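You operate a simulated robot arm through the tools that you are given. There is no shell and no other tool.

You run a simulated robot arm. Do the job below in one go: nothing can be reset, and whatever is moved stays where it is left.

JOB
Polish the brass tray, stand the brown cup on it and put one scoop of sugar in the cup.
Fine: white rag and tin scoop go back in their places, lid back on the crock. Set down upright: tin scoop. What is to be rubbed or washed off counts as gone when no trace of it is left.
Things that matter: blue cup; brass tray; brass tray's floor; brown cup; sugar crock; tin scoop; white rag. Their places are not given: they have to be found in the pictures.

Only the result counts: the job must be done as asked and must still hold three seconds after the hand-in. Knocking over, shifting, dropping, spilling or breaking anything else fails it. Lids that push on must go on centred and level and be pressed home; caps that screw on are set level and turned clockwise until they are tight.

ROBOT AND FRAMES
A 7-joint arm with a two-finger parallel gripper, fixed in place. Base frame: the origin is at the foot of the arm, x ahead of it, y to its left, z up; the work surface is at about z = 0.887. Readings come in m, rad, newtons and seconds.
With the tool pointing down near the work surface it reaches from about 0.24 to 0.68 m from the base axis. Its first joint turns from -1.152 to 1.152 rad. Payload 2.4 kg.
The tool frame sits at the grasp point between the pads (the TCP): z along the fingers, y along the line on which they close. The tips reach 0.03 m beyond it. The gripper opens to 0.094 m. The fingers are 0.028 m wide and 0.01 m thick; the gripper's body (0.05 by 0.096 m) begins 0.055 m behind the TCP.
Orientation is told as [roll, pitch, yaw] about the base's x, y, z axes, in that order, counted from this pose: with the fingers straight down and closing along the base's y, the tool's x points along the base's -x, its y along +y and its z along -z.

CONTROLS
- The arm moves only by the tool step_arm. Its argument "deltas" is a list of rows, each an object of numbers (a shift or turn left out is 0, a gripper value left out holds the last): "tx", "ty", "tz": the shift along the tool's x, y, z in units of 40 mm (1.0 is 40 mm); "rx", "ry", "rz": the turn, a rotation vector about the tool's x, y, z in units of 6 degrees (1.0 is 6 degrees); "claw": the finger opening in m, from 0 to 0.094. In form: [{"tx": .., "ty": .., "tz": .., "rx": .., "ry": .., "rz": .., "claw": ..}, ...]. A call has 1 to 20 rows; each row shifts and turns the commanded pose from where the row before left it, along the tool's axes as they then stand. A call with a number of a shift or a turn outside -1 to 1 is refused whole. A row lasts 0.2 s, in which the tool goes at most 0.05 m and 0.15 rad; a call with a longer step from one row to the next is refused whole, and so is a gripper value outside its range. Where a pose cannot be reached the arm comes as near as it can. A force on the tool above 90 N (or 10 N above the force at the start of the call, whichever is more), or a blocked arm, ends the call early, and 0.2 s more pass. Each finger travels about 0.153 m/s and halts on what it meets, pressing with about 42 N; the grip force reading is that of the motor and also rises with nothing between the fingers. The clock runs only during rows and for 0.2 s after the last one: add rows that do not move to give the fingers time. It gives the time, the measured TCP pose, the force on the tool (base axes), the opening and the grip force at its end, in the units of the frame above (readings bear some noise), with the torque about the TCP (base axes, N m) and any sound that the robot's microphone picked up.
- Cameras (640 x 400 px; columns grow to the right, rows downward): "scene" is fixed at [0.0422, 0.4772, 1.4443]; the picture's right is [-0.72, -0.70, 0.00], its down [-0.39, 0.40, -0.83] and it looks along [0.58, -0.60, -0.56] (base axes); focal length 243 px, centre (320, 200). "wrist" rides on the gripper at [0.076, 0.014, -0.102] in the tool frame; the picture's right is [-0.18, 0.98, 0.00], its down [-0.75, -0.14, -0.64] and it looks along [-0.63, -0.12, 0.77] (tool axes); focal length 243 px, centre (320, 200).
- get_image(camera): a new picture of that camera. No time passes.
- measure_at(camera, pixels): there is no depth. For up to 12 entries [column, row, z] of the newest picture of that camera ("zoom" is the newest enlarged one), the place [x, y] in the base frame at which the ray of that pixel passes the height z, good to about 0.003 m. No time passes.
- enlarge(camera, box): a new picture of the part [left, top, right, bottom] of that camera's present view, enlarged. No time passes.
- job_done(): hands the job in; it is judged then, once.

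Leave the gripper open and the arm clear of the work at the hand-in unless told otherwise.

The tools are called after "Call:" by a JSON object that holds its "method" and its "body". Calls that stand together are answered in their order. step_arm: Moves the arm, as the interface text tells. Its arguments: {"type":"object","properties":{"deltas":{"type":"array"}},"required":["deltas"]} The other tools are called the same way: get_image (camera) takes a picture; measure_at (camera, pixels) gives the place at which the rays of pixels pass given heights; enlarge (camera, box) takes an enlarged picture of a part of a camera's view; job_done () hands the job in.

At the start:

```text
clock: 0.0
position: [0.3379, 0.1616, 1.3153]
tool_rot: [-0.002, -0.001, 0.0]
ft_force: [0.6, 0.0, 0.5]
ft_torque: [0.0, 0.01, 0.01]
finger_gap: 0.0943
finger_force: 0.0
```

scene: 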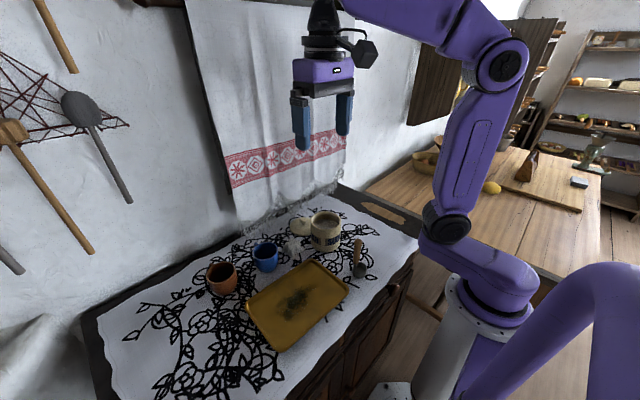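
wrist: 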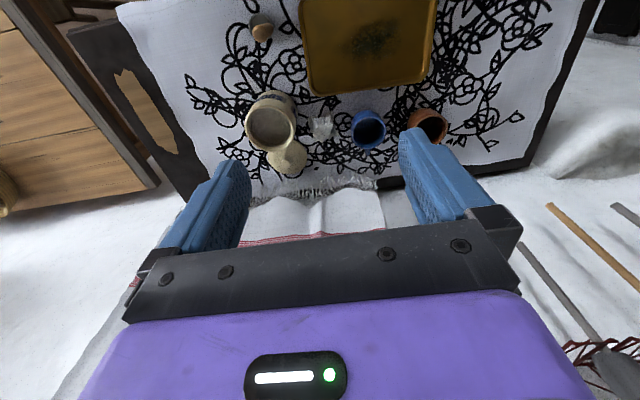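

I see the tray (about 297,303), the brown cup (222,277), the blue cup (265,257), the crock (326,230), what may be its lid (300,226), a white thing that may be the rag (295,250), and the scoop (358,260). I'll enlarge both views to see them better.

Call:
{"method": "enlarge", "body": {"camera": "scene", "box": [190, 190, 390, 360]}}

Call:
{"method": "enlarge", "body": {"camera": "wrist", "box": [200, 0, 480, 190]}}

Call:
{"method": "enlarge", "body": {"camera": "scene", "box": [270, 195, 390, 285]}}

```text
2.35 times, centred on (290, 275) of scene
```

zoom: 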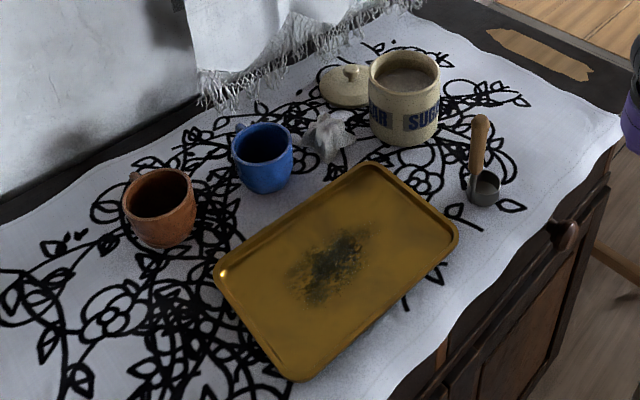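

```text
2.11 times, centred on (340, 95) of wrist
```

zoom: 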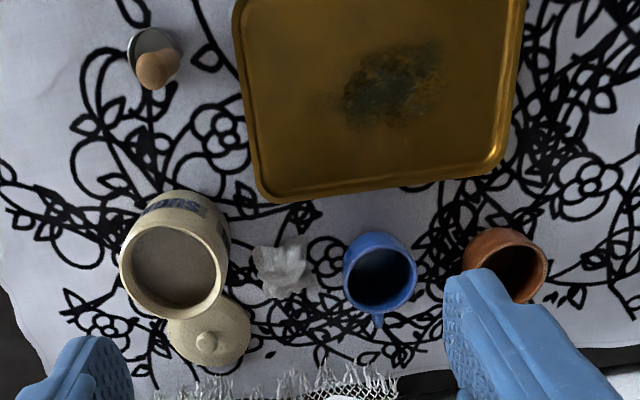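

```text
4.44 times, centred on (330, 240) of scene
```

zoom: 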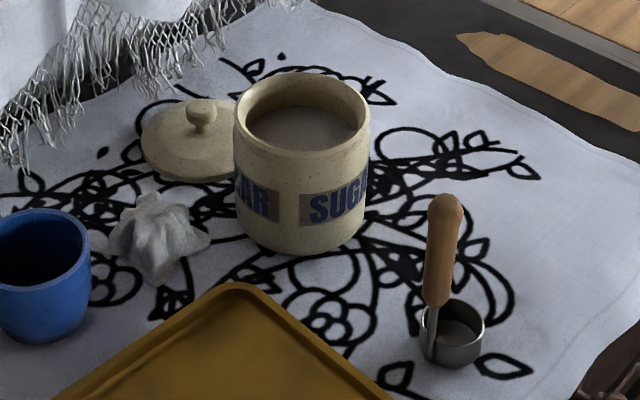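

The scoop has a cup with an upright handle, the crock is open with its lid lying beside it, and the rag is crumpled between the blue cup and the crock. I'll measure points in the newest zoom at surface height and some guessed heights.

Call:
{"method": "measure_at", "body": {"camera": "zoom", "pixels": [[300, 255, 0.887], [302, 92, 0.98], [302, 92, 1.0], [235, 115, 0.98], [370, 115, 0.98], [155, 268, 0.89], [112, 235, 0.89], [210, 240, 0.89], [455, 365, 0.89], [455, 305, 0.92], [445, 203, 1.0], [437, 300, 0.93]]}}

Call:
{"method": "measure_at", "body": {"camera": "wrist", "pixels": [[270, 127, 0.98], [270, 127, 1.0], [245, 127, 0.98], [297, 127, 0.98], [322, 127, 0.9], [368, 130, 0.95], [429, 125, 0.95], [290, 158, 0.89], [262, 32, 0.98], [260, 20, 0.92], [310, 94, 0.9], [430, 82, 0.9]]}}

```text
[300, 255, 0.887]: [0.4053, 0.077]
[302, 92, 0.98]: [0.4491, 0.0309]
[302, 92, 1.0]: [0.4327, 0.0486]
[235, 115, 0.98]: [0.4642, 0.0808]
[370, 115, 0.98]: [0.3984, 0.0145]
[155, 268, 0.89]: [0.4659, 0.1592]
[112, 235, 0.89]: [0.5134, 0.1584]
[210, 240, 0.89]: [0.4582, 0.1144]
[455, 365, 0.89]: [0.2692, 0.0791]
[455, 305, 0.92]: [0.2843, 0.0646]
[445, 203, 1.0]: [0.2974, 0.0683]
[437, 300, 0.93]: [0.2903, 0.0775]
```

```text
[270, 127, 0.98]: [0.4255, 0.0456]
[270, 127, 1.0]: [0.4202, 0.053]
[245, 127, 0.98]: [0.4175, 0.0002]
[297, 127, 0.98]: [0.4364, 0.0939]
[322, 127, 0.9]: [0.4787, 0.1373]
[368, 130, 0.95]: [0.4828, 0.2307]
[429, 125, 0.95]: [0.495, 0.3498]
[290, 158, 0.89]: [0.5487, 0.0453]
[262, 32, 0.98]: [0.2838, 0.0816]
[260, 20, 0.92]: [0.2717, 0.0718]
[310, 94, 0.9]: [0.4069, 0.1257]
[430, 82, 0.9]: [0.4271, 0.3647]
```

Crock is around (0.425, 0.047), the rag near (0.48, 0.137), the scoop near (0.28, 0.072). I want a better view of the tray and scoop, so I'll retract toward the base and go down a bit while staying high.

Call:
{"method": "step_arm", "body": {"deltas": [{"tx": 1}, {"tx": 1}, {"tz": 1}, {"tz": 1}, {}]}}

Call:
{"method": "get_image", "body": {"camera": "wrist"}}

Call:
{"method": "get_image", "body": {"camera": "scene"}}

```text
clock: 1.2
position: [0.2582, 0.1606, 1.234]
tool_rot: [-0.001, 0.001, 0.001]
ft_force: [-0.9, -0.1, -0.1]
ft_torque: [-0.02, 0.0, -0.03]
finger_gap: 0.094
finger_force: 0.0
```

```text
taken
```

wrist: 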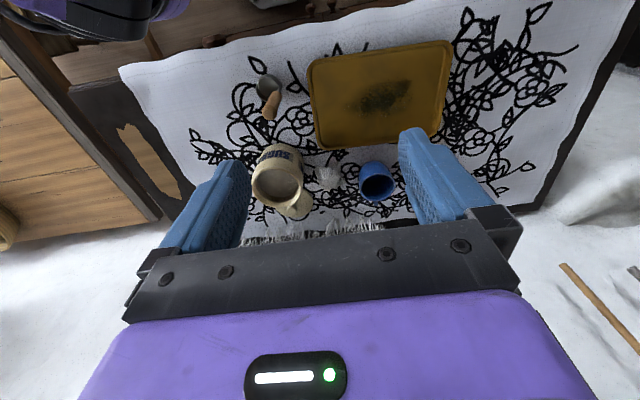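

```text
taken
```

scene: 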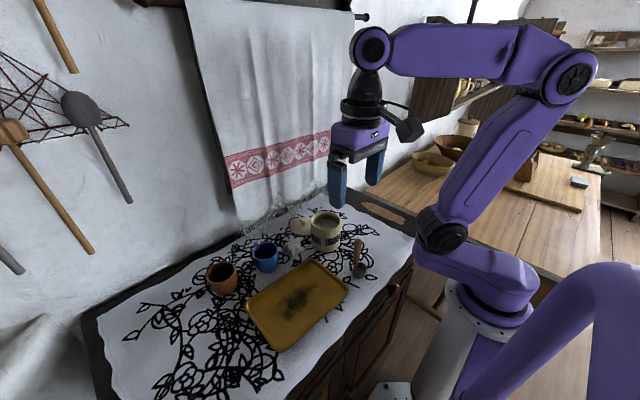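

Now the whole tray and scoop are in the wrist view. I'll enlarge the region around them.

Call:
{"method": "enlarge", "body": {"camera": "wrist", "box": [235, 60, 335, 130]}}

Call:
{"method": "enlarge", "body": {"camera": "wrist", "box": [230, 30, 470, 220]}}

Call:
{"method": "measure_at", "body": {"camera": "wrist", "pixels": [[307, 60, 0.9], [452, 41, 0.9], [437, 133, 0.9], [321, 149, 0.9], [347, 105, 0.893], [410, 85, 0.893], [375, 112, 0.893], [375, 82, 0.893], [276, 184, 0.98], [327, 177, 0.9], [268, 87, 0.92], [275, 98, 1.0]]}}

```text
5.71 times, centred on (285, 95) of wrist
```

zoom: 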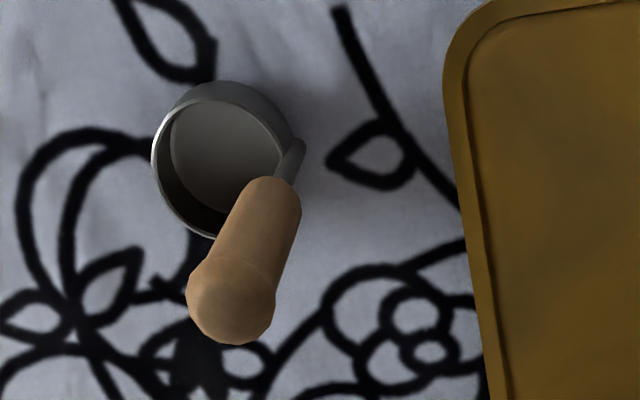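

```text
2.11 times, centred on (350, 125) of wrist
```

zoom: 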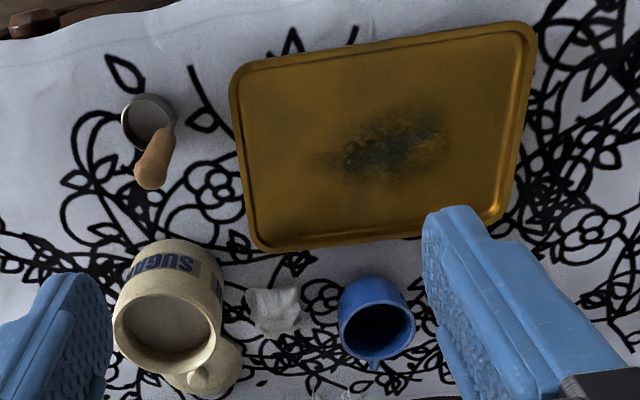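

```text
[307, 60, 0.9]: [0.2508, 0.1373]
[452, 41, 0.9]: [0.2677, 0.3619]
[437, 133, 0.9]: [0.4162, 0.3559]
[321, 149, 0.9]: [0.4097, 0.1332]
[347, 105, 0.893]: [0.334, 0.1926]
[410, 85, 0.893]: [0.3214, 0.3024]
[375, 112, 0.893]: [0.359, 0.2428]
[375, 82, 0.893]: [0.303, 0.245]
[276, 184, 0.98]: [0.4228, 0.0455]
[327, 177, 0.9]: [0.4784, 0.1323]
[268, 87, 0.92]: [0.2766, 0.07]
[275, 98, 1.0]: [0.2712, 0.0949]
```

I'll triangulate the scoop handle and cup, comparing both cameras at several heights.

Call:
{"method": "measure_at", "body": {"camera": "wrist", "pixels": [[271, 111, 0.96], [271, 111, 0.98], [271, 111, 1.0], [278, 93, 0.92], [278, 93, 0.94], [267, 88, 0.887], [269, 85, 0.91], [256, 88, 0.91], [280, 84, 0.91]]}}

Call:
{"method": "enlarge", "body": {"camera": "scene", "box": [330, 230, 390, 285]}}

```text
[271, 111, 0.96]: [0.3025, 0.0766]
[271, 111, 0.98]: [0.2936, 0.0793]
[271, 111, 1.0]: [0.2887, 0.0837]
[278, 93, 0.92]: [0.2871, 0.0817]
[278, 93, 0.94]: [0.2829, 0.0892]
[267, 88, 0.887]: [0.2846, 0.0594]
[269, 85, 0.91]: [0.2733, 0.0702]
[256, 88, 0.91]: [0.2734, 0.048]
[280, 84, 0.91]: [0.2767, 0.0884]
```

```text
7.27 times, centred on (360, 258) of scene
```

zoom: 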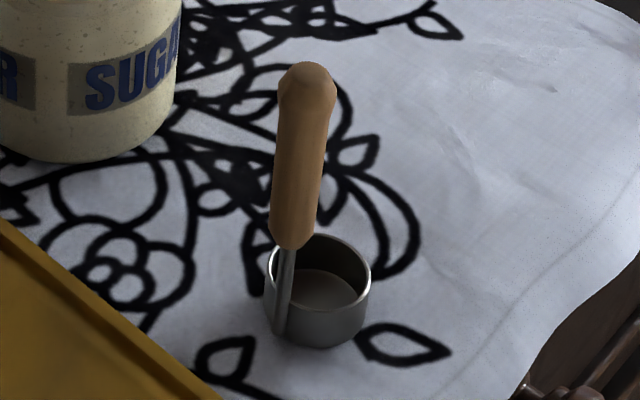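

Call:
{"method": "measure_at", "body": {"camera": "zoom", "pixels": [[307, 80, 0.96], [307, 80, 0.98], [307, 80, 1.0], [290, 245, 0.92], [290, 245, 0.93], [290, 245, 0.94], [280, 330, 0.89], [320, 345, 0.887], [265, 285, 0.91], [370, 280, 0.91], [320, 235, 0.91]]}}

Call:
{"method": "measure_at", "body": {"camera": "wrist", "pixels": [[271, 113, 0.99], [271, 111, 0.97], [278, 93, 0.93]]}}

```text
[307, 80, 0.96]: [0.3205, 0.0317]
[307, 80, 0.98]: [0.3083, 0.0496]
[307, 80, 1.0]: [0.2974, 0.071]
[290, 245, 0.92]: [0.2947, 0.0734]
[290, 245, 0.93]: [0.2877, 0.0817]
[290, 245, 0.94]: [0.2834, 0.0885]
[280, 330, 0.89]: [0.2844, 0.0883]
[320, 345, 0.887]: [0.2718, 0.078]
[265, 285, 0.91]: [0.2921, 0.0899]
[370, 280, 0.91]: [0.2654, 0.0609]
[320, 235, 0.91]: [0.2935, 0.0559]
```

```text
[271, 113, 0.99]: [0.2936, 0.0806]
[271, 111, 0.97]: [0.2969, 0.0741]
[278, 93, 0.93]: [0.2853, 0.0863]
```

The scoop handle stands almost upright at about (0.287, 0.084), from z 0.935 to 1.007, with its bowl centred near (0.278, 0.071). Next I'll go nearer to the rag and crock for closer looks, with the TCP at about (0.30, 0.13, 1.114).

Call:
{"method": "step_arm", "body": {"deltas": [{"tx": -0.5, "ty": -0.4, "tz": 0.7}, {"tx": -0.5, "ty": -0.4, "tz": 0.7}, {"tz": 0.8}, {"tz": 0.8}, {}]}}

Call:
{"method": "get_image", "body": {"camera": "wrist"}}

Call:
{"method": "enlarge", "body": {"camera": "wrist", "box": [200, 60, 440, 210]}}

```text
clock: 2.4
position: [0.2976, 0.128, 1.1155]
tool_rot: [0.002, 0.001, 0.0]
ft_force: [-1.0, -0.6, 0.0]
ft_torque: [-0.02, -0.01, -0.02]
finger_gap: 0.094
finger_force: 0.1
```

```text
taken
```

wrist: 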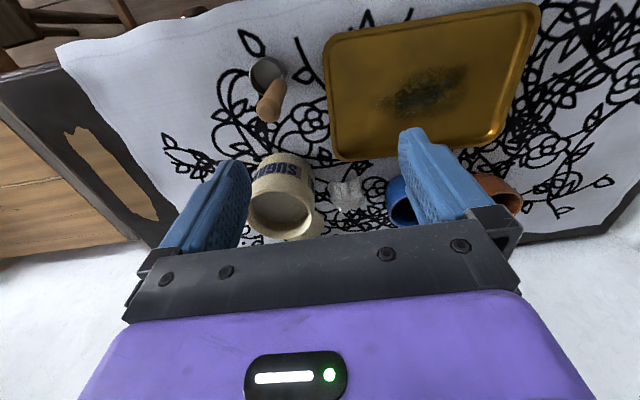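

```text
2.67 times, centred on (320, 135) of wrist
```

zoom: 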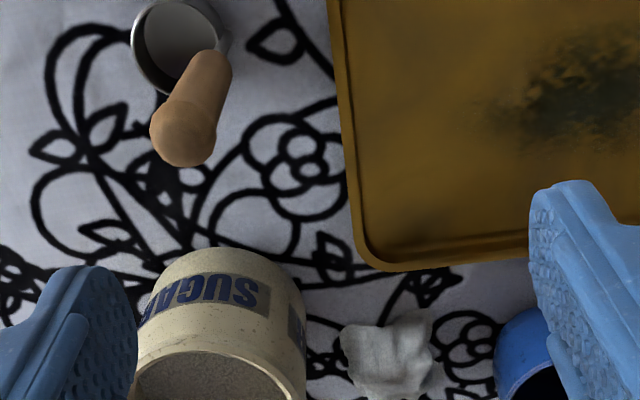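

I'll measure the rag and the crock in this view.

Call:
{"method": "measure_at", "body": {"camera": "zoom", "pixels": [[388, 320, 0.887], [340, 340, 0.887], [435, 365, 0.89], [388, 375, 0.92], [235, 250, 0.887], [215, 352, 0.97], [215, 352, 0.985], [215, 352, 1.0], [305, 390, 0.985], [137, 375, 0.985]]}}

Call:
{"method": "enlarge", "body": {"camera": "scene", "box": [270, 200, 350, 275]}}

```text
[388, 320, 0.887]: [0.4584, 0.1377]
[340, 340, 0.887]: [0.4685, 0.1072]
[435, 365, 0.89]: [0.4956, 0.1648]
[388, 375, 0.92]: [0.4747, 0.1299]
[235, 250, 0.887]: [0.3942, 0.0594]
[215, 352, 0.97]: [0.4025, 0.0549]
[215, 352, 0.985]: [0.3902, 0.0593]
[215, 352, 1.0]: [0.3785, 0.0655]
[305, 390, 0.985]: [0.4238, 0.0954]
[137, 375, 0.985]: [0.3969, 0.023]
```

```text
5.33 times, centred on (310, 238) of scene
```

zoom: 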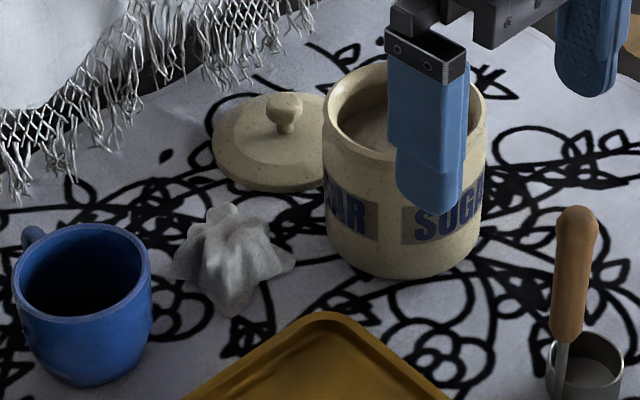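

Now I measure the rag's peak and the lid and knob in the scene zoom.

Call:
{"method": "measure_at", "body": {"camera": "zoom", "pixels": [[225, 208, 0.91], [225, 208, 0.92], [225, 208, 0.93], [230, 310, 0.887], [172, 275, 0.887], [292, 265, 0.887], [283, 105, 0.92], [283, 105, 0.93], [275, 190, 0.887], [213, 145, 0.89], [405, 62, 0.98], [400, 280, 0.887]]}}

```text
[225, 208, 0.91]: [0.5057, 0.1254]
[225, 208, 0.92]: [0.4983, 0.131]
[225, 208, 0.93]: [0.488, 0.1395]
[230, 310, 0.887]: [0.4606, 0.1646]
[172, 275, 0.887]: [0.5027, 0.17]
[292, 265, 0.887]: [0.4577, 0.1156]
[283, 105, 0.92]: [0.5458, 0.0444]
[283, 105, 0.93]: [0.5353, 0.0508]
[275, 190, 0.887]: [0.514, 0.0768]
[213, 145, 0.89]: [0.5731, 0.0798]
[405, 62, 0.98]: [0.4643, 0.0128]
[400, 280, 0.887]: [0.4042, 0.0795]
```

The rag sits around (0.48, 0.138) with its peak near z 0.93. The crock is centred at (0.433, 0.044) with its rim at 0.98, and the lid is at (0.542, 0.046). I'll move above the rag at z ≈ 1.06 with the gripper at 0.075, then look.

Call:
{"method": "step_arm", "body": {"deltas": [{"tx": -1, "ty": 0.1, "tz": 0.2, "claw": 0.075}, {"tx": -1, "ty": 0.15, "tz": 0.2}, {"tx": -1, "tz": 0.4}, {"tx": -1, "tz": 0.4}, {"tx": -0.56, "tz": 0.2}, {}]}}

Call:
{"method": "get_image", "body": {"camera": "wrist"}}

Call:
{"method": "enlarge", "body": {"camera": "scene", "box": [230, 190, 350, 280]}}

```text
clock: 3.8
position: [0.4796, 0.1375, 1.0581]
tool_rot: [0.001, -0.001, -0.001]
ft_force: [0.0, 0.1, 0.8]
ft_torque: [-0.02, -0.03, -0.01]
finger_gap: 0.0752
finger_force: 0.1
```

```text
taken
```

wrist: 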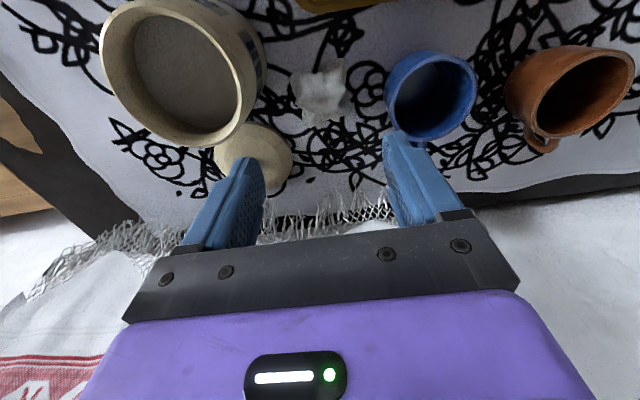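

```text
4.44 times, centred on (290, 235) of scene
```

zoom: 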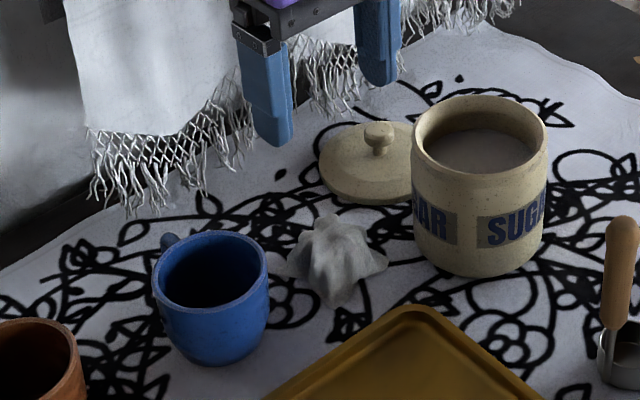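

The rag is at (322, 95) in the wrist view. I'll measure it along with the cups, the crock rim and the lid knob from here.

Call:
{"method": "measure_at", "body": {"camera": "wrist", "pixels": [[322, 95, 0.915], [322, 92, 0.93], [290, 85, 0.89], [355, 85, 0.89], [325, 65, 0.887], [322, 127, 0.895], [181, 78, 0.98], [181, 78, 0.95], [101, 60, 0.98], [266, 80, 0.98], [246, 147, 0.925], [241, 152, 0.92]]}}

Call:
{"method": "measure_at", "body": {"camera": "wrist", "pixels": [[430, 85, 0.96], [385, 85, 0.96], [477, 82, 0.96], [425, 140, 0.887], [570, 92, 0.96], [508, 95, 0.96], [634, 75, 0.96], [543, 138, 0.92], [185, 80, 0.94], [545, 48, 0.96], [430, 50, 0.96]]}}

```text
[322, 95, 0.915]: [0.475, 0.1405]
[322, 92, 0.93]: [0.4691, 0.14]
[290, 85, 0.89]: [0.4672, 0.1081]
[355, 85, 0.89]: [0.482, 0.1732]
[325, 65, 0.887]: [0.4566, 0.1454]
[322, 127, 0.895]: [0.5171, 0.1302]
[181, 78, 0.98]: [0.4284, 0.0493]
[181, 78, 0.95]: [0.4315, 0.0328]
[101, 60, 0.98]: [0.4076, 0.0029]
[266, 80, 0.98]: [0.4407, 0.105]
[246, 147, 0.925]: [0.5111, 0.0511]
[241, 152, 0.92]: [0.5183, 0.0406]
```

```text
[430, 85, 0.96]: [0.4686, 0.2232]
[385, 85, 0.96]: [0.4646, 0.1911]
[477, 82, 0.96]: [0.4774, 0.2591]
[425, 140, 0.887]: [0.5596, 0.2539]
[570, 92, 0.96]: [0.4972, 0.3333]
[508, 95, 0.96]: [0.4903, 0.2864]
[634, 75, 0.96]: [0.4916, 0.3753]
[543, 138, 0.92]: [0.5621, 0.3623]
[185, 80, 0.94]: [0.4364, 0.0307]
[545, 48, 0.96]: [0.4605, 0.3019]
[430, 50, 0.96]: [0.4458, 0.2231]
```

The rag's middle is about (0.476, 0.139) and the blue cup's edge is at y ≈ 0.191. I'll set the gripper to 0.066 and go down to TCP z 0.931, with the tips at 0.901 and clear of the cloth.

Call:
{"method": "step_arm", "body": {"deltas": [{"tx": 0.05, "ty": 0.04, "claw": 0.066}, {"tz": 1}, {"tz": 1}, {"tz": 0.7}, {"tz": 0.48}, {}]}}

Call:
{"method": "enlarge", "body": {"camera": "scene", "box": [230, 190, 350, 280]}}

Call:
{"method": "get_image", "body": {"camera": "wrist"}}

```text
clock: 5.2
position: [0.4769, 0.1404, 0.9313]
tool_rot: [-0.001, -0.001, 0.001]
ft_force: [-1.1, -0.3, -0.1]
ft_torque: [0.0, 0.02, -0.01]
finger_gap: 0.0661
finger_force: 0.2
```

```text
4.44 times, centred on (290, 235) of scene
```

zoom: 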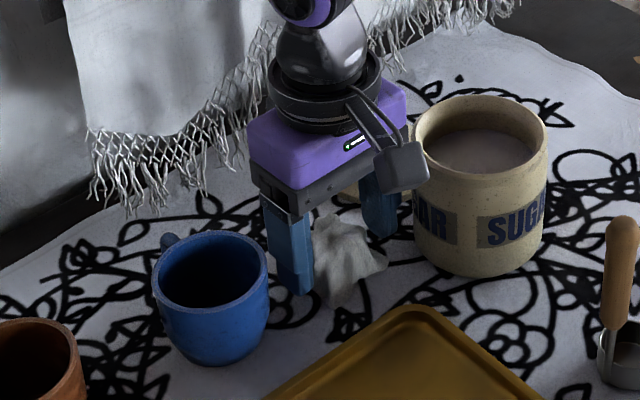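

```text
taken
```

wrist: 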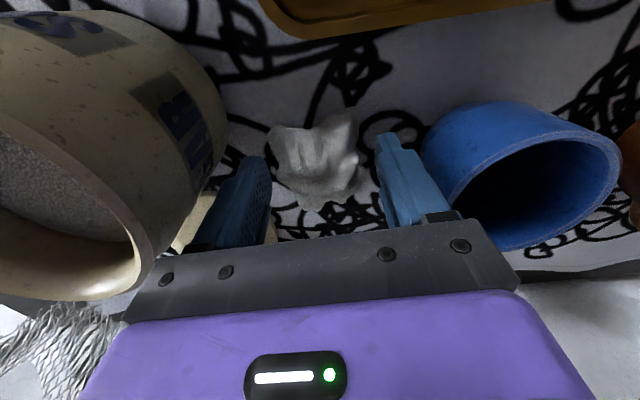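

The rag lies between the fingers, slightly toward the base. I'll shift 4 mm toward the base and close on it.

Call:
{"method": "step_arm", "body": {"deltas": [{"tx": 0.1}, {"claw": 0.03}, {"claw": 0.01}, {"claw": 0.0}, {}, {}]}}

Call:
{"method": "get_image", "body": {"camera": "wrist"}}

Call:
{"method": "enlarge", "body": {"camera": "scene", "box": [230, 190, 350, 280]}}

```text
clock: 6.6
position: [0.473, 0.1405, 0.9309]
tool_rot: [0.001, 0.002, 0.0]
ft_force: [0.0, -0.1, -0.4]
ft_torque: [0.02, 0.0, -0.01]
finger_gap: 0.0497
finger_force: 42.1
```

```text
taken
```

wrist: 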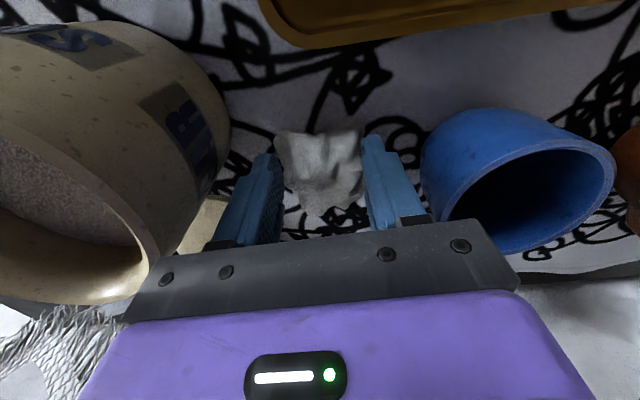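

```text
4.44 times, centred on (290, 235) of scene
```

zoom: 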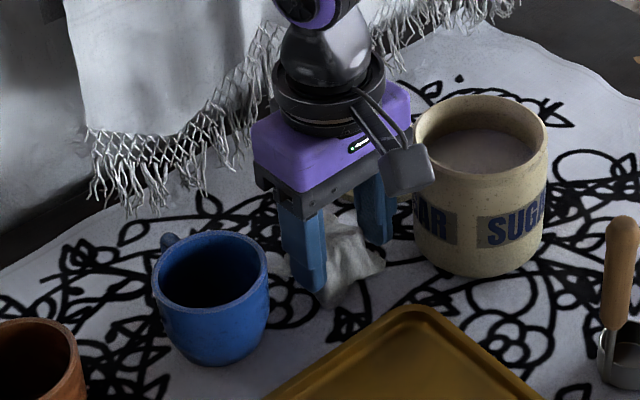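

The fingers stopped at 0.0497 with 42 N, so the rag is held; the grasp pose was (0.473, 0.1405, 0.931). I'll lift it straight up and check.

Call:
{"method": "step_arm", "body": {"deltas": [{"tz": -0.5}, {"tz": -1}, {"tz": -1}, {"tz": -0.5}, {}]}}

Call:
{"method": "get_image", "body": {"camera": "wrist"}}

Call:
{"method": "enlarge", "body": {"camera": "scene", "box": [230, 170, 350, 260]}}

```text
clock: 7.8
position: [0.4731, 0.1404, 1.0525]
tool_rot: [-0.002, 0.0, -0.001]
ft_force: [-0.2, -0.1, -0.4]
ft_torque: [0.01, 0.01, -0.03]
finger_gap: 0.0494
finger_force: 42.0
```

```text
taken
```

wrist: 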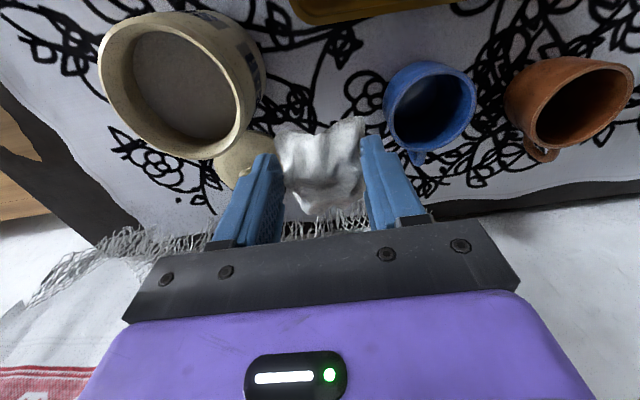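

```text
4.44 times, centred on (290, 215) of scene
```

zoom: 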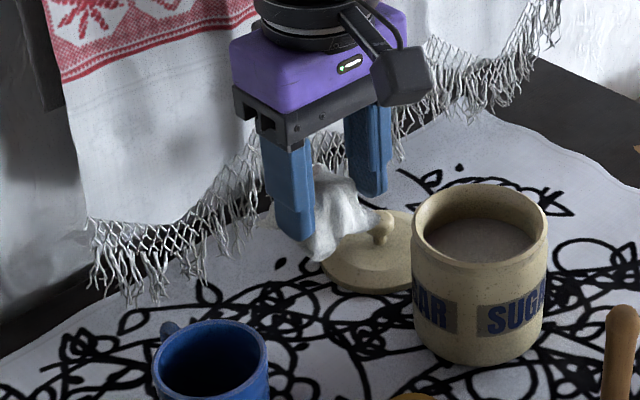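

The rag is held and comes off the cloth cleanly. I'll carry it over the stain centre at about (0.33, 0.245), still high, then check the tray in the scene view.

Call:
{"method": "step_arm", "body": {"deltas": [{"tx": 0.9, "ty": 0.65}, {"tx": 0.9, "ty": 0.65}, {"tx": 0.9, "ty": 0.65}, {"tx": 0.875, "ty": 0.65}, {"tz": 1}, {"tz": 0.5}, {}]}}

Call:
{"method": "enlarge", "body": {"camera": "scene", "box": [230, 220, 370, 360]}}

Call:
{"method": "get_image", "body": {"camera": "wrist"}}

```text
clock: 9.4
position: [0.3302, 0.245, 0.9918]
tool_rot: [0.001, 0.001, 0.0]
ft_force: [0.1, 0.0, -0.2]
ft_torque: [-0.02, 0.02, -0.03]
finger_gap: 0.0488
finger_force: 41.9
```

```text
2.86 times, centred on (300, 290) of scene
```

zoom: 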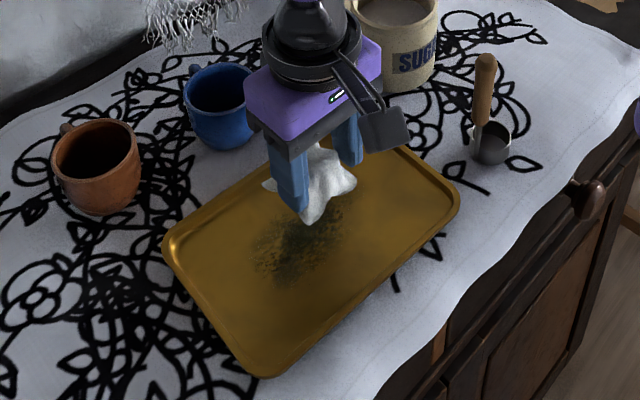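

```text
taken
```

wrist: 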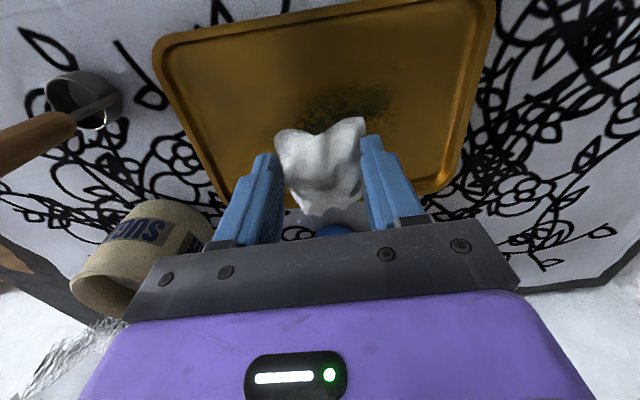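

I'll measure the stain's edges in the scene zoom.

Call:
{"method": "measure_at", "body": {"camera": "wrist", "pixels": [[340, 88, 0.893], [390, 95, 0.893], [280, 120, 0.893], [385, 125, 0.893]]}}

Call:
{"method": "measure_at", "body": {"camera": "zoom", "pixels": [[245, 255, 0.893], [285, 290, 0.893], [355, 235, 0.893], [350, 190, 0.893], [265, 375, 0.887], [162, 245, 0.9], [460, 195, 0.9], [263, 375, 0.9]]}}

```text
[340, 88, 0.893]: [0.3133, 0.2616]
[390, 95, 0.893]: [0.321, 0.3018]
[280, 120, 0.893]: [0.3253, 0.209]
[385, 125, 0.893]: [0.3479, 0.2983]
```

```text
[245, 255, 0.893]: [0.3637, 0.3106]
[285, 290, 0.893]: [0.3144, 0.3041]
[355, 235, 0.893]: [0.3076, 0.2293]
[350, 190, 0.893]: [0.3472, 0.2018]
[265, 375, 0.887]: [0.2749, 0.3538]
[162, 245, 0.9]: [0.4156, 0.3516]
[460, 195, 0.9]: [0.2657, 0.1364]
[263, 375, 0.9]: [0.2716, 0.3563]
```

The stain spans about x 0.30–0.365 and y 0.19–0.31. I'll lower carefully to find contact; the rag's bottom is about 44 mm below the TCP, so I expect it near z 0.936.

Call:
{"method": "step_arm", "body": {"deltas": [{"tz": 0.7}, {"tz": 0.5}, {"tz": 0.05}, {}]}}

Call:
{"method": "step_arm", "body": {"deltas": [{"tz": 0.05}, {}]}}

Call:
{"method": "step_arm", "body": {"deltas": [{"tz": 0.05}, {}]}}

Call:
{"method": "step_arm", "body": {"deltas": [{"tz": 0.05}, {}]}}

```text
clock: 10.4
position: [0.3311, 0.2433, 0.9423]
tool_rot: [-0.001, 0.0, -0.002]
ft_force: [0.0, -0.2, -0.4]
ft_torque: [0.02, 0.0, 0.04]
finger_gap: 0.0486
finger_force: 41.8
```

```text
clock: 11.0
position: [0.3301, 0.2443, 0.9389]
tool_rot: [0.001, -0.001, 0.001]
ft_force: [0.5, -0.1, -0.6]
ft_torque: [0.0, 0.01, 0.0]
finger_gap: 0.0485
finger_force: 42.5
```

```text
clock: 11.6
position: [0.33, 0.2433, 0.9379]
tool_rot: [-0.001, -0.001, -0.002]
ft_force: [0.0, -0.3, 0.2]
ft_torque: [0.0, 0.02, 0.03]
finger_gap: 0.0486
finger_force: 41.6
```

```text
clock: 12.2
position: [0.3301, 0.2439, 0.9363]
tool_rot: [0.001, 0.0, 0.0]
ft_force: [0.2, -0.1, -0.8]
ft_torque: [-0.01, 0.0, 0.02]
finger_gap: 0.049
finger_force: 41.9
```

No contact yet at 0.936. I'll continue in 2 mm steps.

Call:
{"method": "step_arm", "body": {"deltas": [{"tz": 0.05}, {}]}}

Call:
{"method": "step_arm", "body": {"deltas": [{"tz": 0.05}, {}]}}

Call:
{"method": "enlarge", "body": {"camera": "scene", "box": [260, 230, 350, 310]}}

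```text
clock: 12.8
position: [0.3297, 0.2433, 0.9354]
tool_rot: [0.001, -0.001, -0.001]
ft_force: [-3.2, -4.4, 26.6]
ft_torque: [-0.23, -0.04, -0.01]
finger_gap: 0.0486
finger_force: 41.7
```

```text
clock: 13.4
position: [0.3308, 0.2448, 0.9336]
tool_rot: [0.005, -0.003, -0.001]
ft_force: [-5.2, -6.8, 55.9]
ft_torque: [-0.32, 0.08, -0.07]
finger_gap: 0.0486
finger_force: 42.6
```

```text
5.00 times, centred on (305, 270) of scene
```

zoom: 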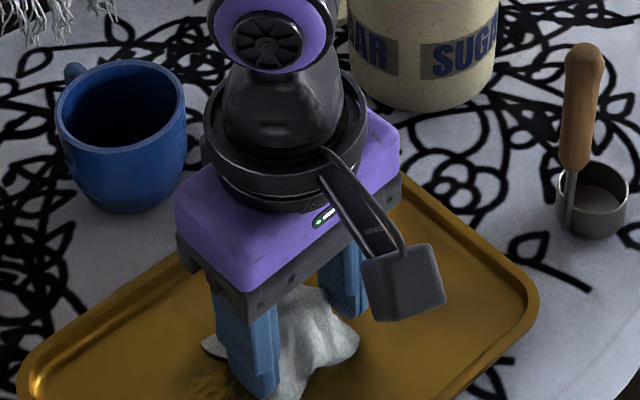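

Contact starts near TCP z 0.936 and is stiff at about 15 N/mm. I'll ease off 3 mm to about 12 N, move to (0.305, 0.195), and do the first strokes along y.

Call:
{"method": "step_arm", "body": {"deltas": [{"tz": -0.075}, {"tx": 0.3, "ty": -0.4}, {"tx": 0.32, "ty": -0.4}, {"ty": -0.4}, {"ty": 0.54}, {"ty": 0.54}, {"ty": 0.54}, {"ty": 0.54}, {"ty": 0.54}, {"tx": -0.3}, {"ty": -0.54}, {"ty": -0.54}, {"ty": -0.54}, {"ty": -0.54}, {"ty": -0.54}]}}

Call:
{"method": "get_image", "body": {"camera": "wrist"}}

Call:
{"method": "enlarge", "body": {"camera": "scene", "box": [230, 220, 370, 360]}}

```text
clock: 16.6
position: [0.3179, 0.1955, 0.9353]
tool_rot: [0.001, 0.0, 0.001]
ft_force: [0.0, -0.5, -0.9]
ft_torque: [-0.01, 0.0, -0.01]
finger_gap: 0.0485
finger_force: 41.9
```

```text
taken
```

wrist: 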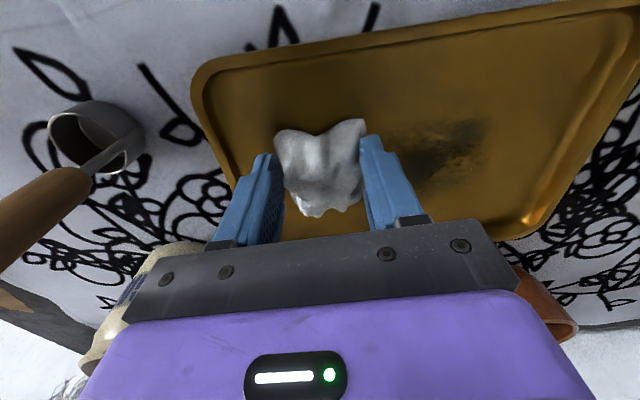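

```text
2.86 times, centred on (300, 290) of scene
```

zoom: 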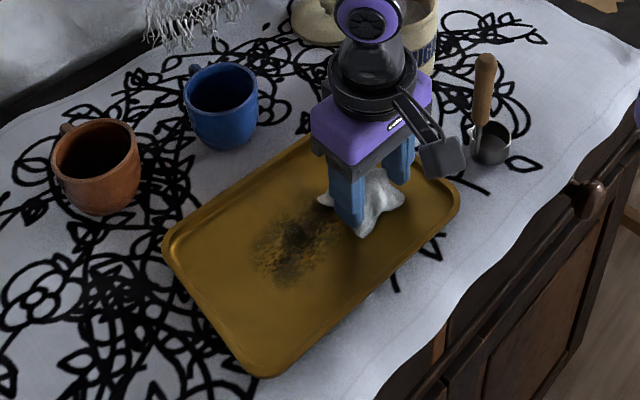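

The force has fallen to zero here at z 0.9355, so the strokes were only partly in contact. I'll press down a little more and read the force.

Call:
{"method": "step_arm", "body": {"deltas": [{"tz": 0.04}, {}]}}

Call:
{"method": "step_arm", "body": {"deltas": [{"tz": 0.03}, {}]}}

```text
clock: 17.2
position: [0.3175, 0.1961, 0.9324]
tool_rot: [0.001, 0.001, 0.0]
ft_force: [0.2, -1.0, 5.2]
ft_torque: [-0.06, -0.04, 0.02]
finger_gap: 0.0489
finger_force: 42.1
```

```text
clock: 17.8
position: [0.3175, 0.1971, 0.9327]
tool_rot: [0.001, -0.001, 0.0]
ft_force: [-5.0, -0.9, 47.4]
ft_torque: [-0.15, 0.02, 0.0]
finger_gap: 0.0484
finger_force: 41.6
```

Now 47 N. I'll ease off about 0.8 mm to roughly 20 N and keep sweeping across the stain, reading the force.

Call:
{"method": "step_arm", "body": {"deltas": [{"tz": -0.02}, {"ty": 0.54}, {"ty": 0.54}, {"ty": 0.54}, {"ty": 0.54}, {"ty": 0.54}, {}]}}

Call:
{"method": "step_arm", "body": {"deltas": [{"tx": -0.3}, {"ty": -0.54}, {"ty": -0.54}, {"ty": -0.54}]}}

Call:
{"method": "step_arm", "body": {"deltas": [{"ty": -0.54}, {"ty": -0.54}, {"tx": -0.3}, {"ty": 0.54}, {"ty": 0.54}]}}

Call:
{"method": "get_image", "body": {"camera": "wrist"}}

Call:
{"method": "enlarge", "body": {"camera": "scene", "box": [230, 220, 370, 360]}}

```text
clock: 19.4
position: [0.3172, 0.3044, 0.9324]
tool_rot: [-0.001, 0.002, 0.0]
ft_force: [-1.1, -8.0, 23.9]
ft_torque: [-0.34, -0.01, -0.13]
finger_gap: 0.0486
finger_force: 42.3
```

```text
clock: 20.4
position: [0.3293, 0.2391, 0.9331]
tool_rot: [-0.001, 0.001, 0.0]
ft_force: [-0.3, 3.4, 6.1]
ft_torque: [0.14, 0.1, -0.02]
finger_gap: 0.0489
finger_force: 42.3
```

```text
clock: 21.6
position: [0.3418, 0.2389, 0.9336]
tool_rot: [0.001, 0.0, -0.002]
ft_force: [0.4, 0.2, -0.5]
ft_torque: [0.02, 0.0, 0.0]
finger_gap: 0.0483
finger_force: 41.9
```

```text
taken
```

wrist: 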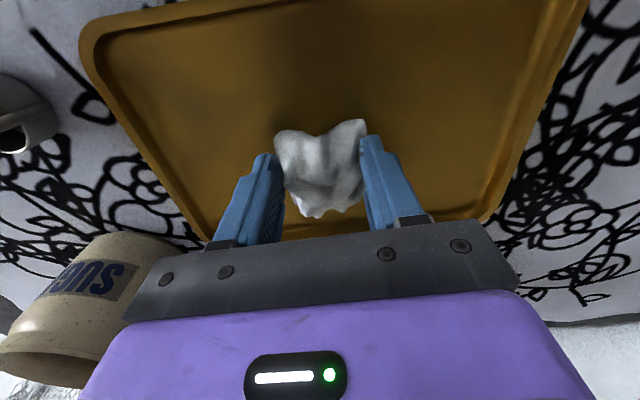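

```text
2.86 times, centred on (300, 290) of scene
```

zoom: 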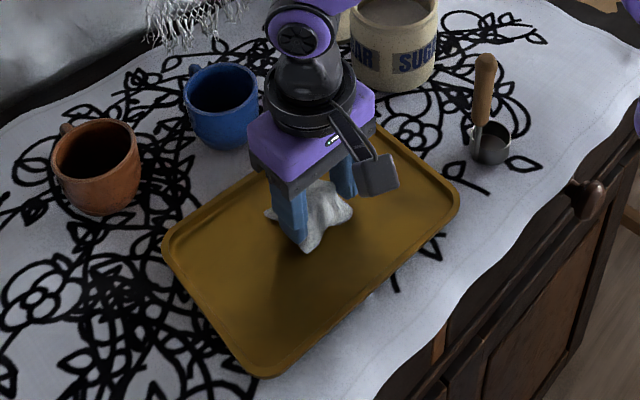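

The stain is almost gone. I'll press again a little and sweep the far half at x 0.34–0.375.

Call:
{"method": "step_arm", "body": {"deltas": [{"tz": 0.04}, {}]}}

Call:
{"method": "step_arm", "body": {"deltas": [{"ty": 0.54}, {"ty": 0.54}, {"ty": 0.4}, {"tx": -0.3}, {"ty": -0.5}, {"ty": -0.54}]}}

Call:
{"method": "step_arm", "body": {"deltas": [{"ty": -0.54}, {"ty": -0.54}, {"ty": -0.54}, {"tx": -0.3}, {"ty": 0.54}, {"ty": 0.54}, {"ty": 0.54}, {"ty": 0.54}, {"ty": 0.54}]}}

```text
clock: 22.2
position: [0.3419, 0.2402, 0.9327]
tool_rot: [0.002, -0.002, 0.001]
ft_force: [-7.0, -3.4, 39.6]
ft_torque: [-0.25, 0.16, -0.06]
finger_gap: 0.0486
finger_force: 41.9
```

```text
clock: 23.6
position: [0.3554, 0.2587, 0.9322]
tool_rot: [0.004, -0.005, 0.003]
ft_force: [1.0, 12.3, 28.2]
ft_torque: [0.26, 0.3, -0.12]
finger_gap: 0.0487
finger_force: 42.4
```

```text
clock: 25.6
position: [0.3651, 0.3003, 0.9318]
tool_rot: [-0.002, -0.003, 0.001]
ft_force: [-0.2, -4.3, 10.9]
ft_torque: [-0.24, 0.14, 0.04]
finger_gap: 0.0486
finger_force: 41.7
```

I'll make two more return passes at x ≈ 0.345 and 0.32 under light pressure, then lift and inspect.

Call:
{"method": "step_arm", "body": {"deltas": [{"tz": 0.02}, {"tx": 0.5}, {"ty": -0.54}, {"ty": -0.54}, {"ty": -0.54}, {"ty": -0.54}, {"ty": -0.54}, {"tx": 0.6}, {"ty": 0.54}, {"ty": 0.54}, {"ty": 0.54}, {"ty": 0.54}, {"ty": 0.5}]}}

Call:
{"method": "step_arm", "body": {"deltas": [{"tz": -0.5}, {"tz": -1}, {"tz": -1}, {"tz": -0.4, "tx": -0.5, "ty": -0.5}, {"tx": -1}, {"tx": -1}, {}]}}

Call:
{"method": "enlarge", "body": {"camera": "scene", "box": [230, 220, 370, 360]}}

Call:
{"method": "get_image", "body": {"camera": "wrist"}}

```text
clock: 28.4
position: [0.3227, 0.2988, 0.9316]
tool_rot: [0.0, 0.0, 0.001]
ft_force: [0.7, -3.8, 9.8]
ft_torque: [-0.13, 0.15, 0.1]
finger_gap: 0.0484
finger_force: 42.3
```

```text
clock: 30.0
position: [0.4218, 0.2786, 1.0464]
tool_rot: [0.001, 0.0, 0.0]
ft_force: [-1.1, 0.3, 0.4]
ft_torque: [0.01, -0.03, 0.03]
finger_gap: 0.0485
finger_force: 42.2
```

```text
2.86 times, centred on (300, 290) of scene
```

zoom: 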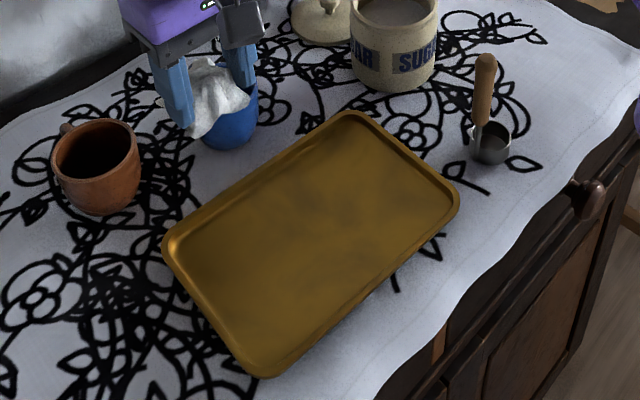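

```text
taken
```

wrist: 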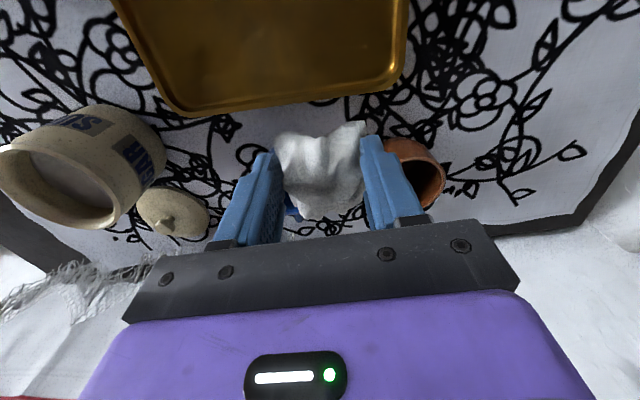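

The tray looks clean with only faint mottling. I'll enlarge the tray floor to check for remaining traces.

Call:
{"method": "enlarge", "body": {"camera": "scene", "box": [260, 255, 350, 335]}}

```text
5.00 times, centred on (305, 295) of scene
```

zoom: 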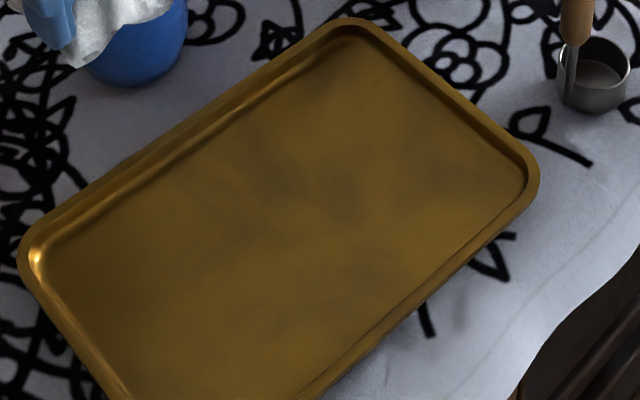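

There are faint dark patches. I'll get a view from the wrist camera higher up to judge whether they are residue or just the metal's texture.

Call:
{"method": "step_arm", "body": {"deltas": [{"tz": -1, "tx": 0.5}, {"tz": -1, "tx": 0.5}, {"tx": 1, "ty": -0.4}, {"tx": 1, "ty": -0.4}, {}]}}

Call:
{"method": "enlarge", "body": {"camera": "wrist", "box": [200, 0, 460, 180]}}

Call:
{"method": "get_image", "body": {"camera": "wrist"}}

```text
clock: 31.2
position: [0.3003, 0.2476, 1.1251]
tool_rot: [0.001, 0.001, 0.0]
ft_force: [0.4, -0.2, 0.4]
ft_torque: [0.03, 0.01, 0.01]
finger_gap: 0.0487
finger_force: 41.7
```

```text
2.22 times, centred on (330, 90) of wrist
```

zoom: 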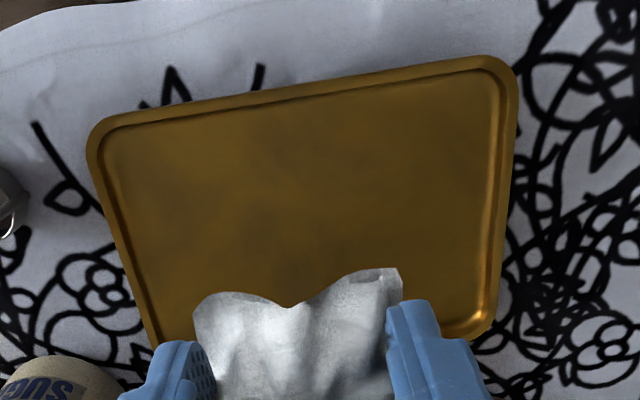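

```text
taken
```

wrist: 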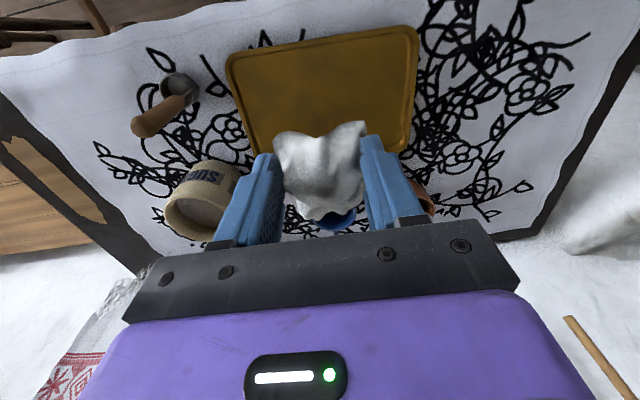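

I see faint mottling at zoom (270, 205). I'll measure where it is and polish that area again to see whether it changes.

Call:
{"method": "measure_at", "body": {"camera": "zoom", "pixels": [[270, 205, 0.893], [230, 235, 0.893], [210, 150, 0.893], [350, 150, 0.893], [105, 135, 0.893], [490, 80, 0.893], [487, 310, 0.893], [155, 335, 0.893]]}}

Call:
{"method": "enlarge", "body": {"camera": "wrist", "box": [240, 40, 400, 140]}}

```text
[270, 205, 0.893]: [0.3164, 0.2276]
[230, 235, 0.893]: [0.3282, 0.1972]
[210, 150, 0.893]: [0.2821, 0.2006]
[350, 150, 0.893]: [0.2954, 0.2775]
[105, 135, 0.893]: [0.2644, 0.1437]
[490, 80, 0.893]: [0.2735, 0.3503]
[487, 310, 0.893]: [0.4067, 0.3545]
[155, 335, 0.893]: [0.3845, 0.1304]
```

```text
4.00 times, centred on (320, 90) of wrist
```

zoom: 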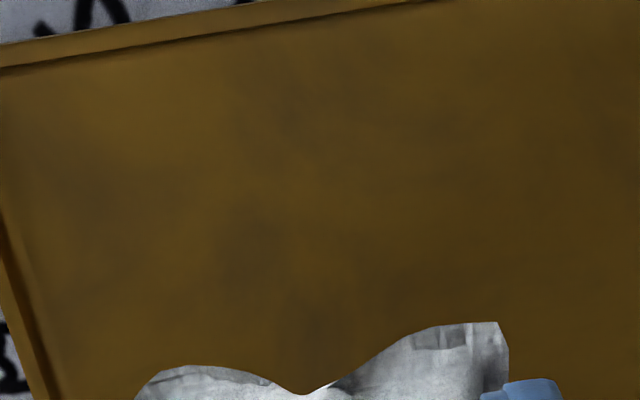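

The mottling extends across the whole tray, so it looks like texture. To be sure I'll do one more light polish over x 0.30–0.35 and y 0.185–0.30, then compare.

Call:
{"method": "step_arm", "body": {"deltas": [{"ty": -0.7, "tz": 0.5}, {"ty": -0.7, "tz": 0.5}, {"tz": 1}, {"tz": 1}, {"tz": 1}, {"tz": 0.6}, {"tz": 0.15}, {"tz": 0.05}, {}]}}

```text
clock: 33.2
position: [0.3025, 0.192, 0.9349]
tool_rot: [0.001, 0.0, 0.0]
ft_force: [0.7, 0.1, -0.6]
ft_torque: [0.04, 0.01, 0.0]
finger_gap: 0.0485
finger_force: 42.1
```

Call:
{"method": "step_arm", "body": {"deltas": [{"tz": 0.06}, {}]}}

Call:
{"method": "step_arm", "body": {"deltas": [{"tz": 0.03}, {}]}}

```text
clock: 33.8
position: [0.3016, 0.1893, 0.9321]
tool_rot: [0.0, 0.0, 0.002]
ft_force: [0.1, 0.2, -0.3]
ft_torque: [-0.01, -0.01, -0.02]
finger_gap: 0.0487
finger_force: 42.0
```

```text
clock: 34.4
position: [0.302, 0.1898, 0.9301]
tool_rot: [0.001, 0.0, 0.0]
ft_force: [0.6, 1.0, -0.8]
ft_torque: [0.04, 0.01, -0.01]
finger_gap: 0.0482
finger_force: 42.0
```

No contact yet, so the rag has slid up slightly in the grip. I'll continue gently.

Call:
{"method": "step_arm", "body": {"deltas": [{"tz": 0.03}, {}]}}

Call:
{"method": "step_arm", "body": {"deltas": [{"tz": 0.03}, {}]}}

```text
clock: 35.0
position: [0.3017, 0.1912, 0.9295]
tool_rot: [0.002, -0.003, 0.0]
ft_force: [-2.9, -2.8, 35.9]
ft_torque: [-0.18, 0.35, -0.03]
finger_gap: 0.0488
finger_force: 41.4
```

```text
clock: 35.6
position: [0.3012, 0.1905, 0.9297]
tool_rot: [0.0, -0.005, -0.001]
ft_force: [-3.7, -6.3, 66.0]
ft_torque: [-0.31, -0.02, -0.05]
finger_gap: 0.0485
finger_force: 41.8
```

That's contact at 66 N. I'll back off about 1.6 mm and sweep.

Call:
{"method": "step_arm", "body": {"deltas": [{"tz": -0.035}, {"ty": 0.54}, {"ty": 0.54}, {"ty": 0.54}, {"ty": 0.54}, {"ty": 0.54}, {"tx": -0.35}, {"ty": -0.54}, {"ty": -0.54}, {"ty": -0.54}, {"ty": -0.54}, {"ty": -0.54}]}}

Call:
{"method": "step_arm", "body": {"deltas": [{"tz": 0.02, "tx": -0.35}, {"ty": 0.54}, {"ty": 0.54}, {"ty": 0.54}, {"ty": 0.54}, {"ty": 0.54}, {"tx": -0.35}, {"ty": -0.54}, {"ty": -0.54}, {"ty": -0.54}, {"ty": -0.54}, {"ty": -0.54}]}}

Call:
{"method": "step_arm", "body": {"deltas": [{"tz": -1}, {"tz": -1}, {"tz": -1}, {"tz": -1, "tx": 0.5, "ty": 0.5}, {"tz": -0.8, "tx": 0.6, "ty": 0.9}, {}]}}

Call:
{"method": "enlarge", "body": {"camera": "wrist", "box": [200, 0, 460, 180]}}

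Call:
{"method": "enlarge", "body": {"camera": "scene", "box": [260, 255, 350, 335]}}

```text
clock: 38.2
position: [0.3163, 0.1908, 0.9294]
tool_rot: [0.0, 0.001, 0.0]
ft_force: [0.0, -0.1, -0.9]
ft_torque: [-0.02, 0.02, -0.02]
finger_gap: 0.0485
finger_force: 42.3
```

```text
clock: 40.8
position: [0.3441, 0.19, 0.9286]
tool_rot: [0.0, -0.001, -0.001]
ft_force: [-0.2, 7.8, 16.3]
ft_torque: [0.27, -0.12, 0.06]
finger_gap: 0.0488
finger_force: 41.7
```

```text
refused: row 5 steps farther than a row can; nothing moved
```

```text
2.22 times, centred on (330, 90) of wrist
```

zoom: 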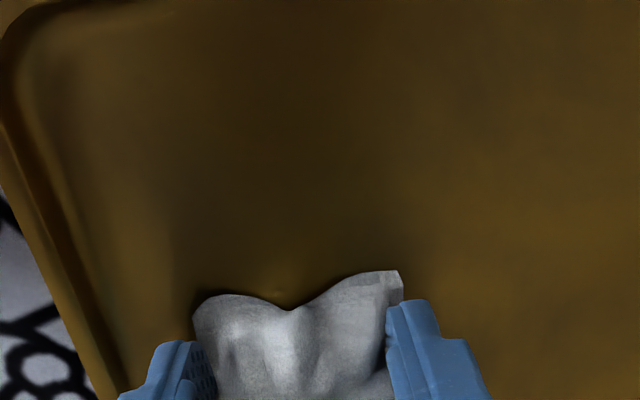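

```text
5.00 times, centred on (305, 295) of scene
```

zoom: 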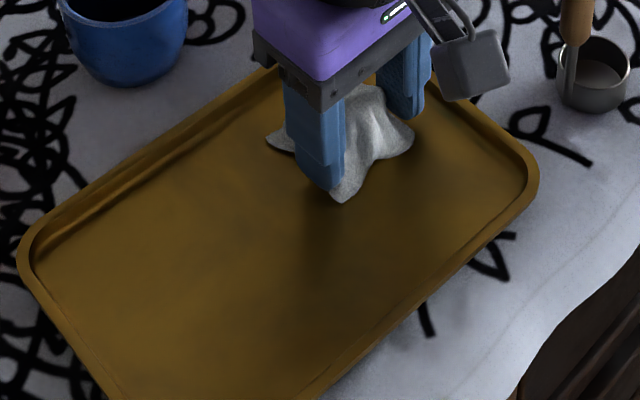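

The lift was refused because one row was too long. I'll lift with shorter rows to the same view position as before.

Call:
{"method": "step_arm", "body": {"deltas": [{"tz": -0.9}, {"tz": -1}, {"tz": -1}, {"tz": -1, "tx": 0.3, "ty": 0.4}, {"tz": -0.8, "tx": 0.4, "ty": 0.5}, {"tz": -0.2, "tx": 0.4, "ty": 0.54}, {}]}}

Call:
{"method": "enlarge", "body": {"camera": "wrist", "box": [200, 0, 460, 180]}}

Call:
{"method": "enlarge", "body": {"camera": "wrist", "box": [240, 40, 400, 140]}}

```text
clock: 42.4
position: [0.2998, 0.2483, 1.1237]
tool_rot: [0.001, 0.001, 0.0]
ft_force: [-0.7, -0.1, -0.7]
ft_torque: [0.0, 0.04, 0.0]
finger_gap: 0.0485
finger_force: 41.9
```

```text
2.22 times, centred on (330, 90) of wrist
```

zoom: 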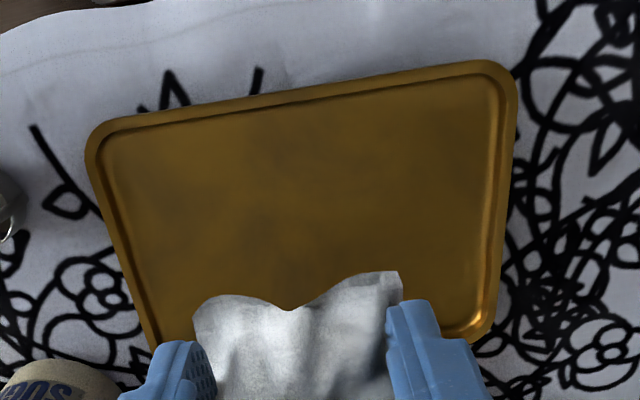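

```text
4.00 times, centred on (320, 90) of wrist
```

zoom: 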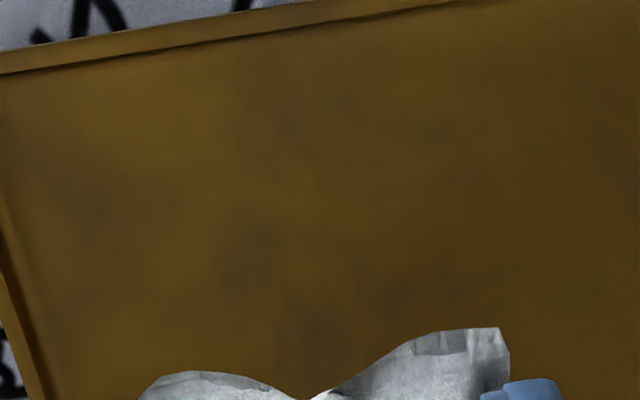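

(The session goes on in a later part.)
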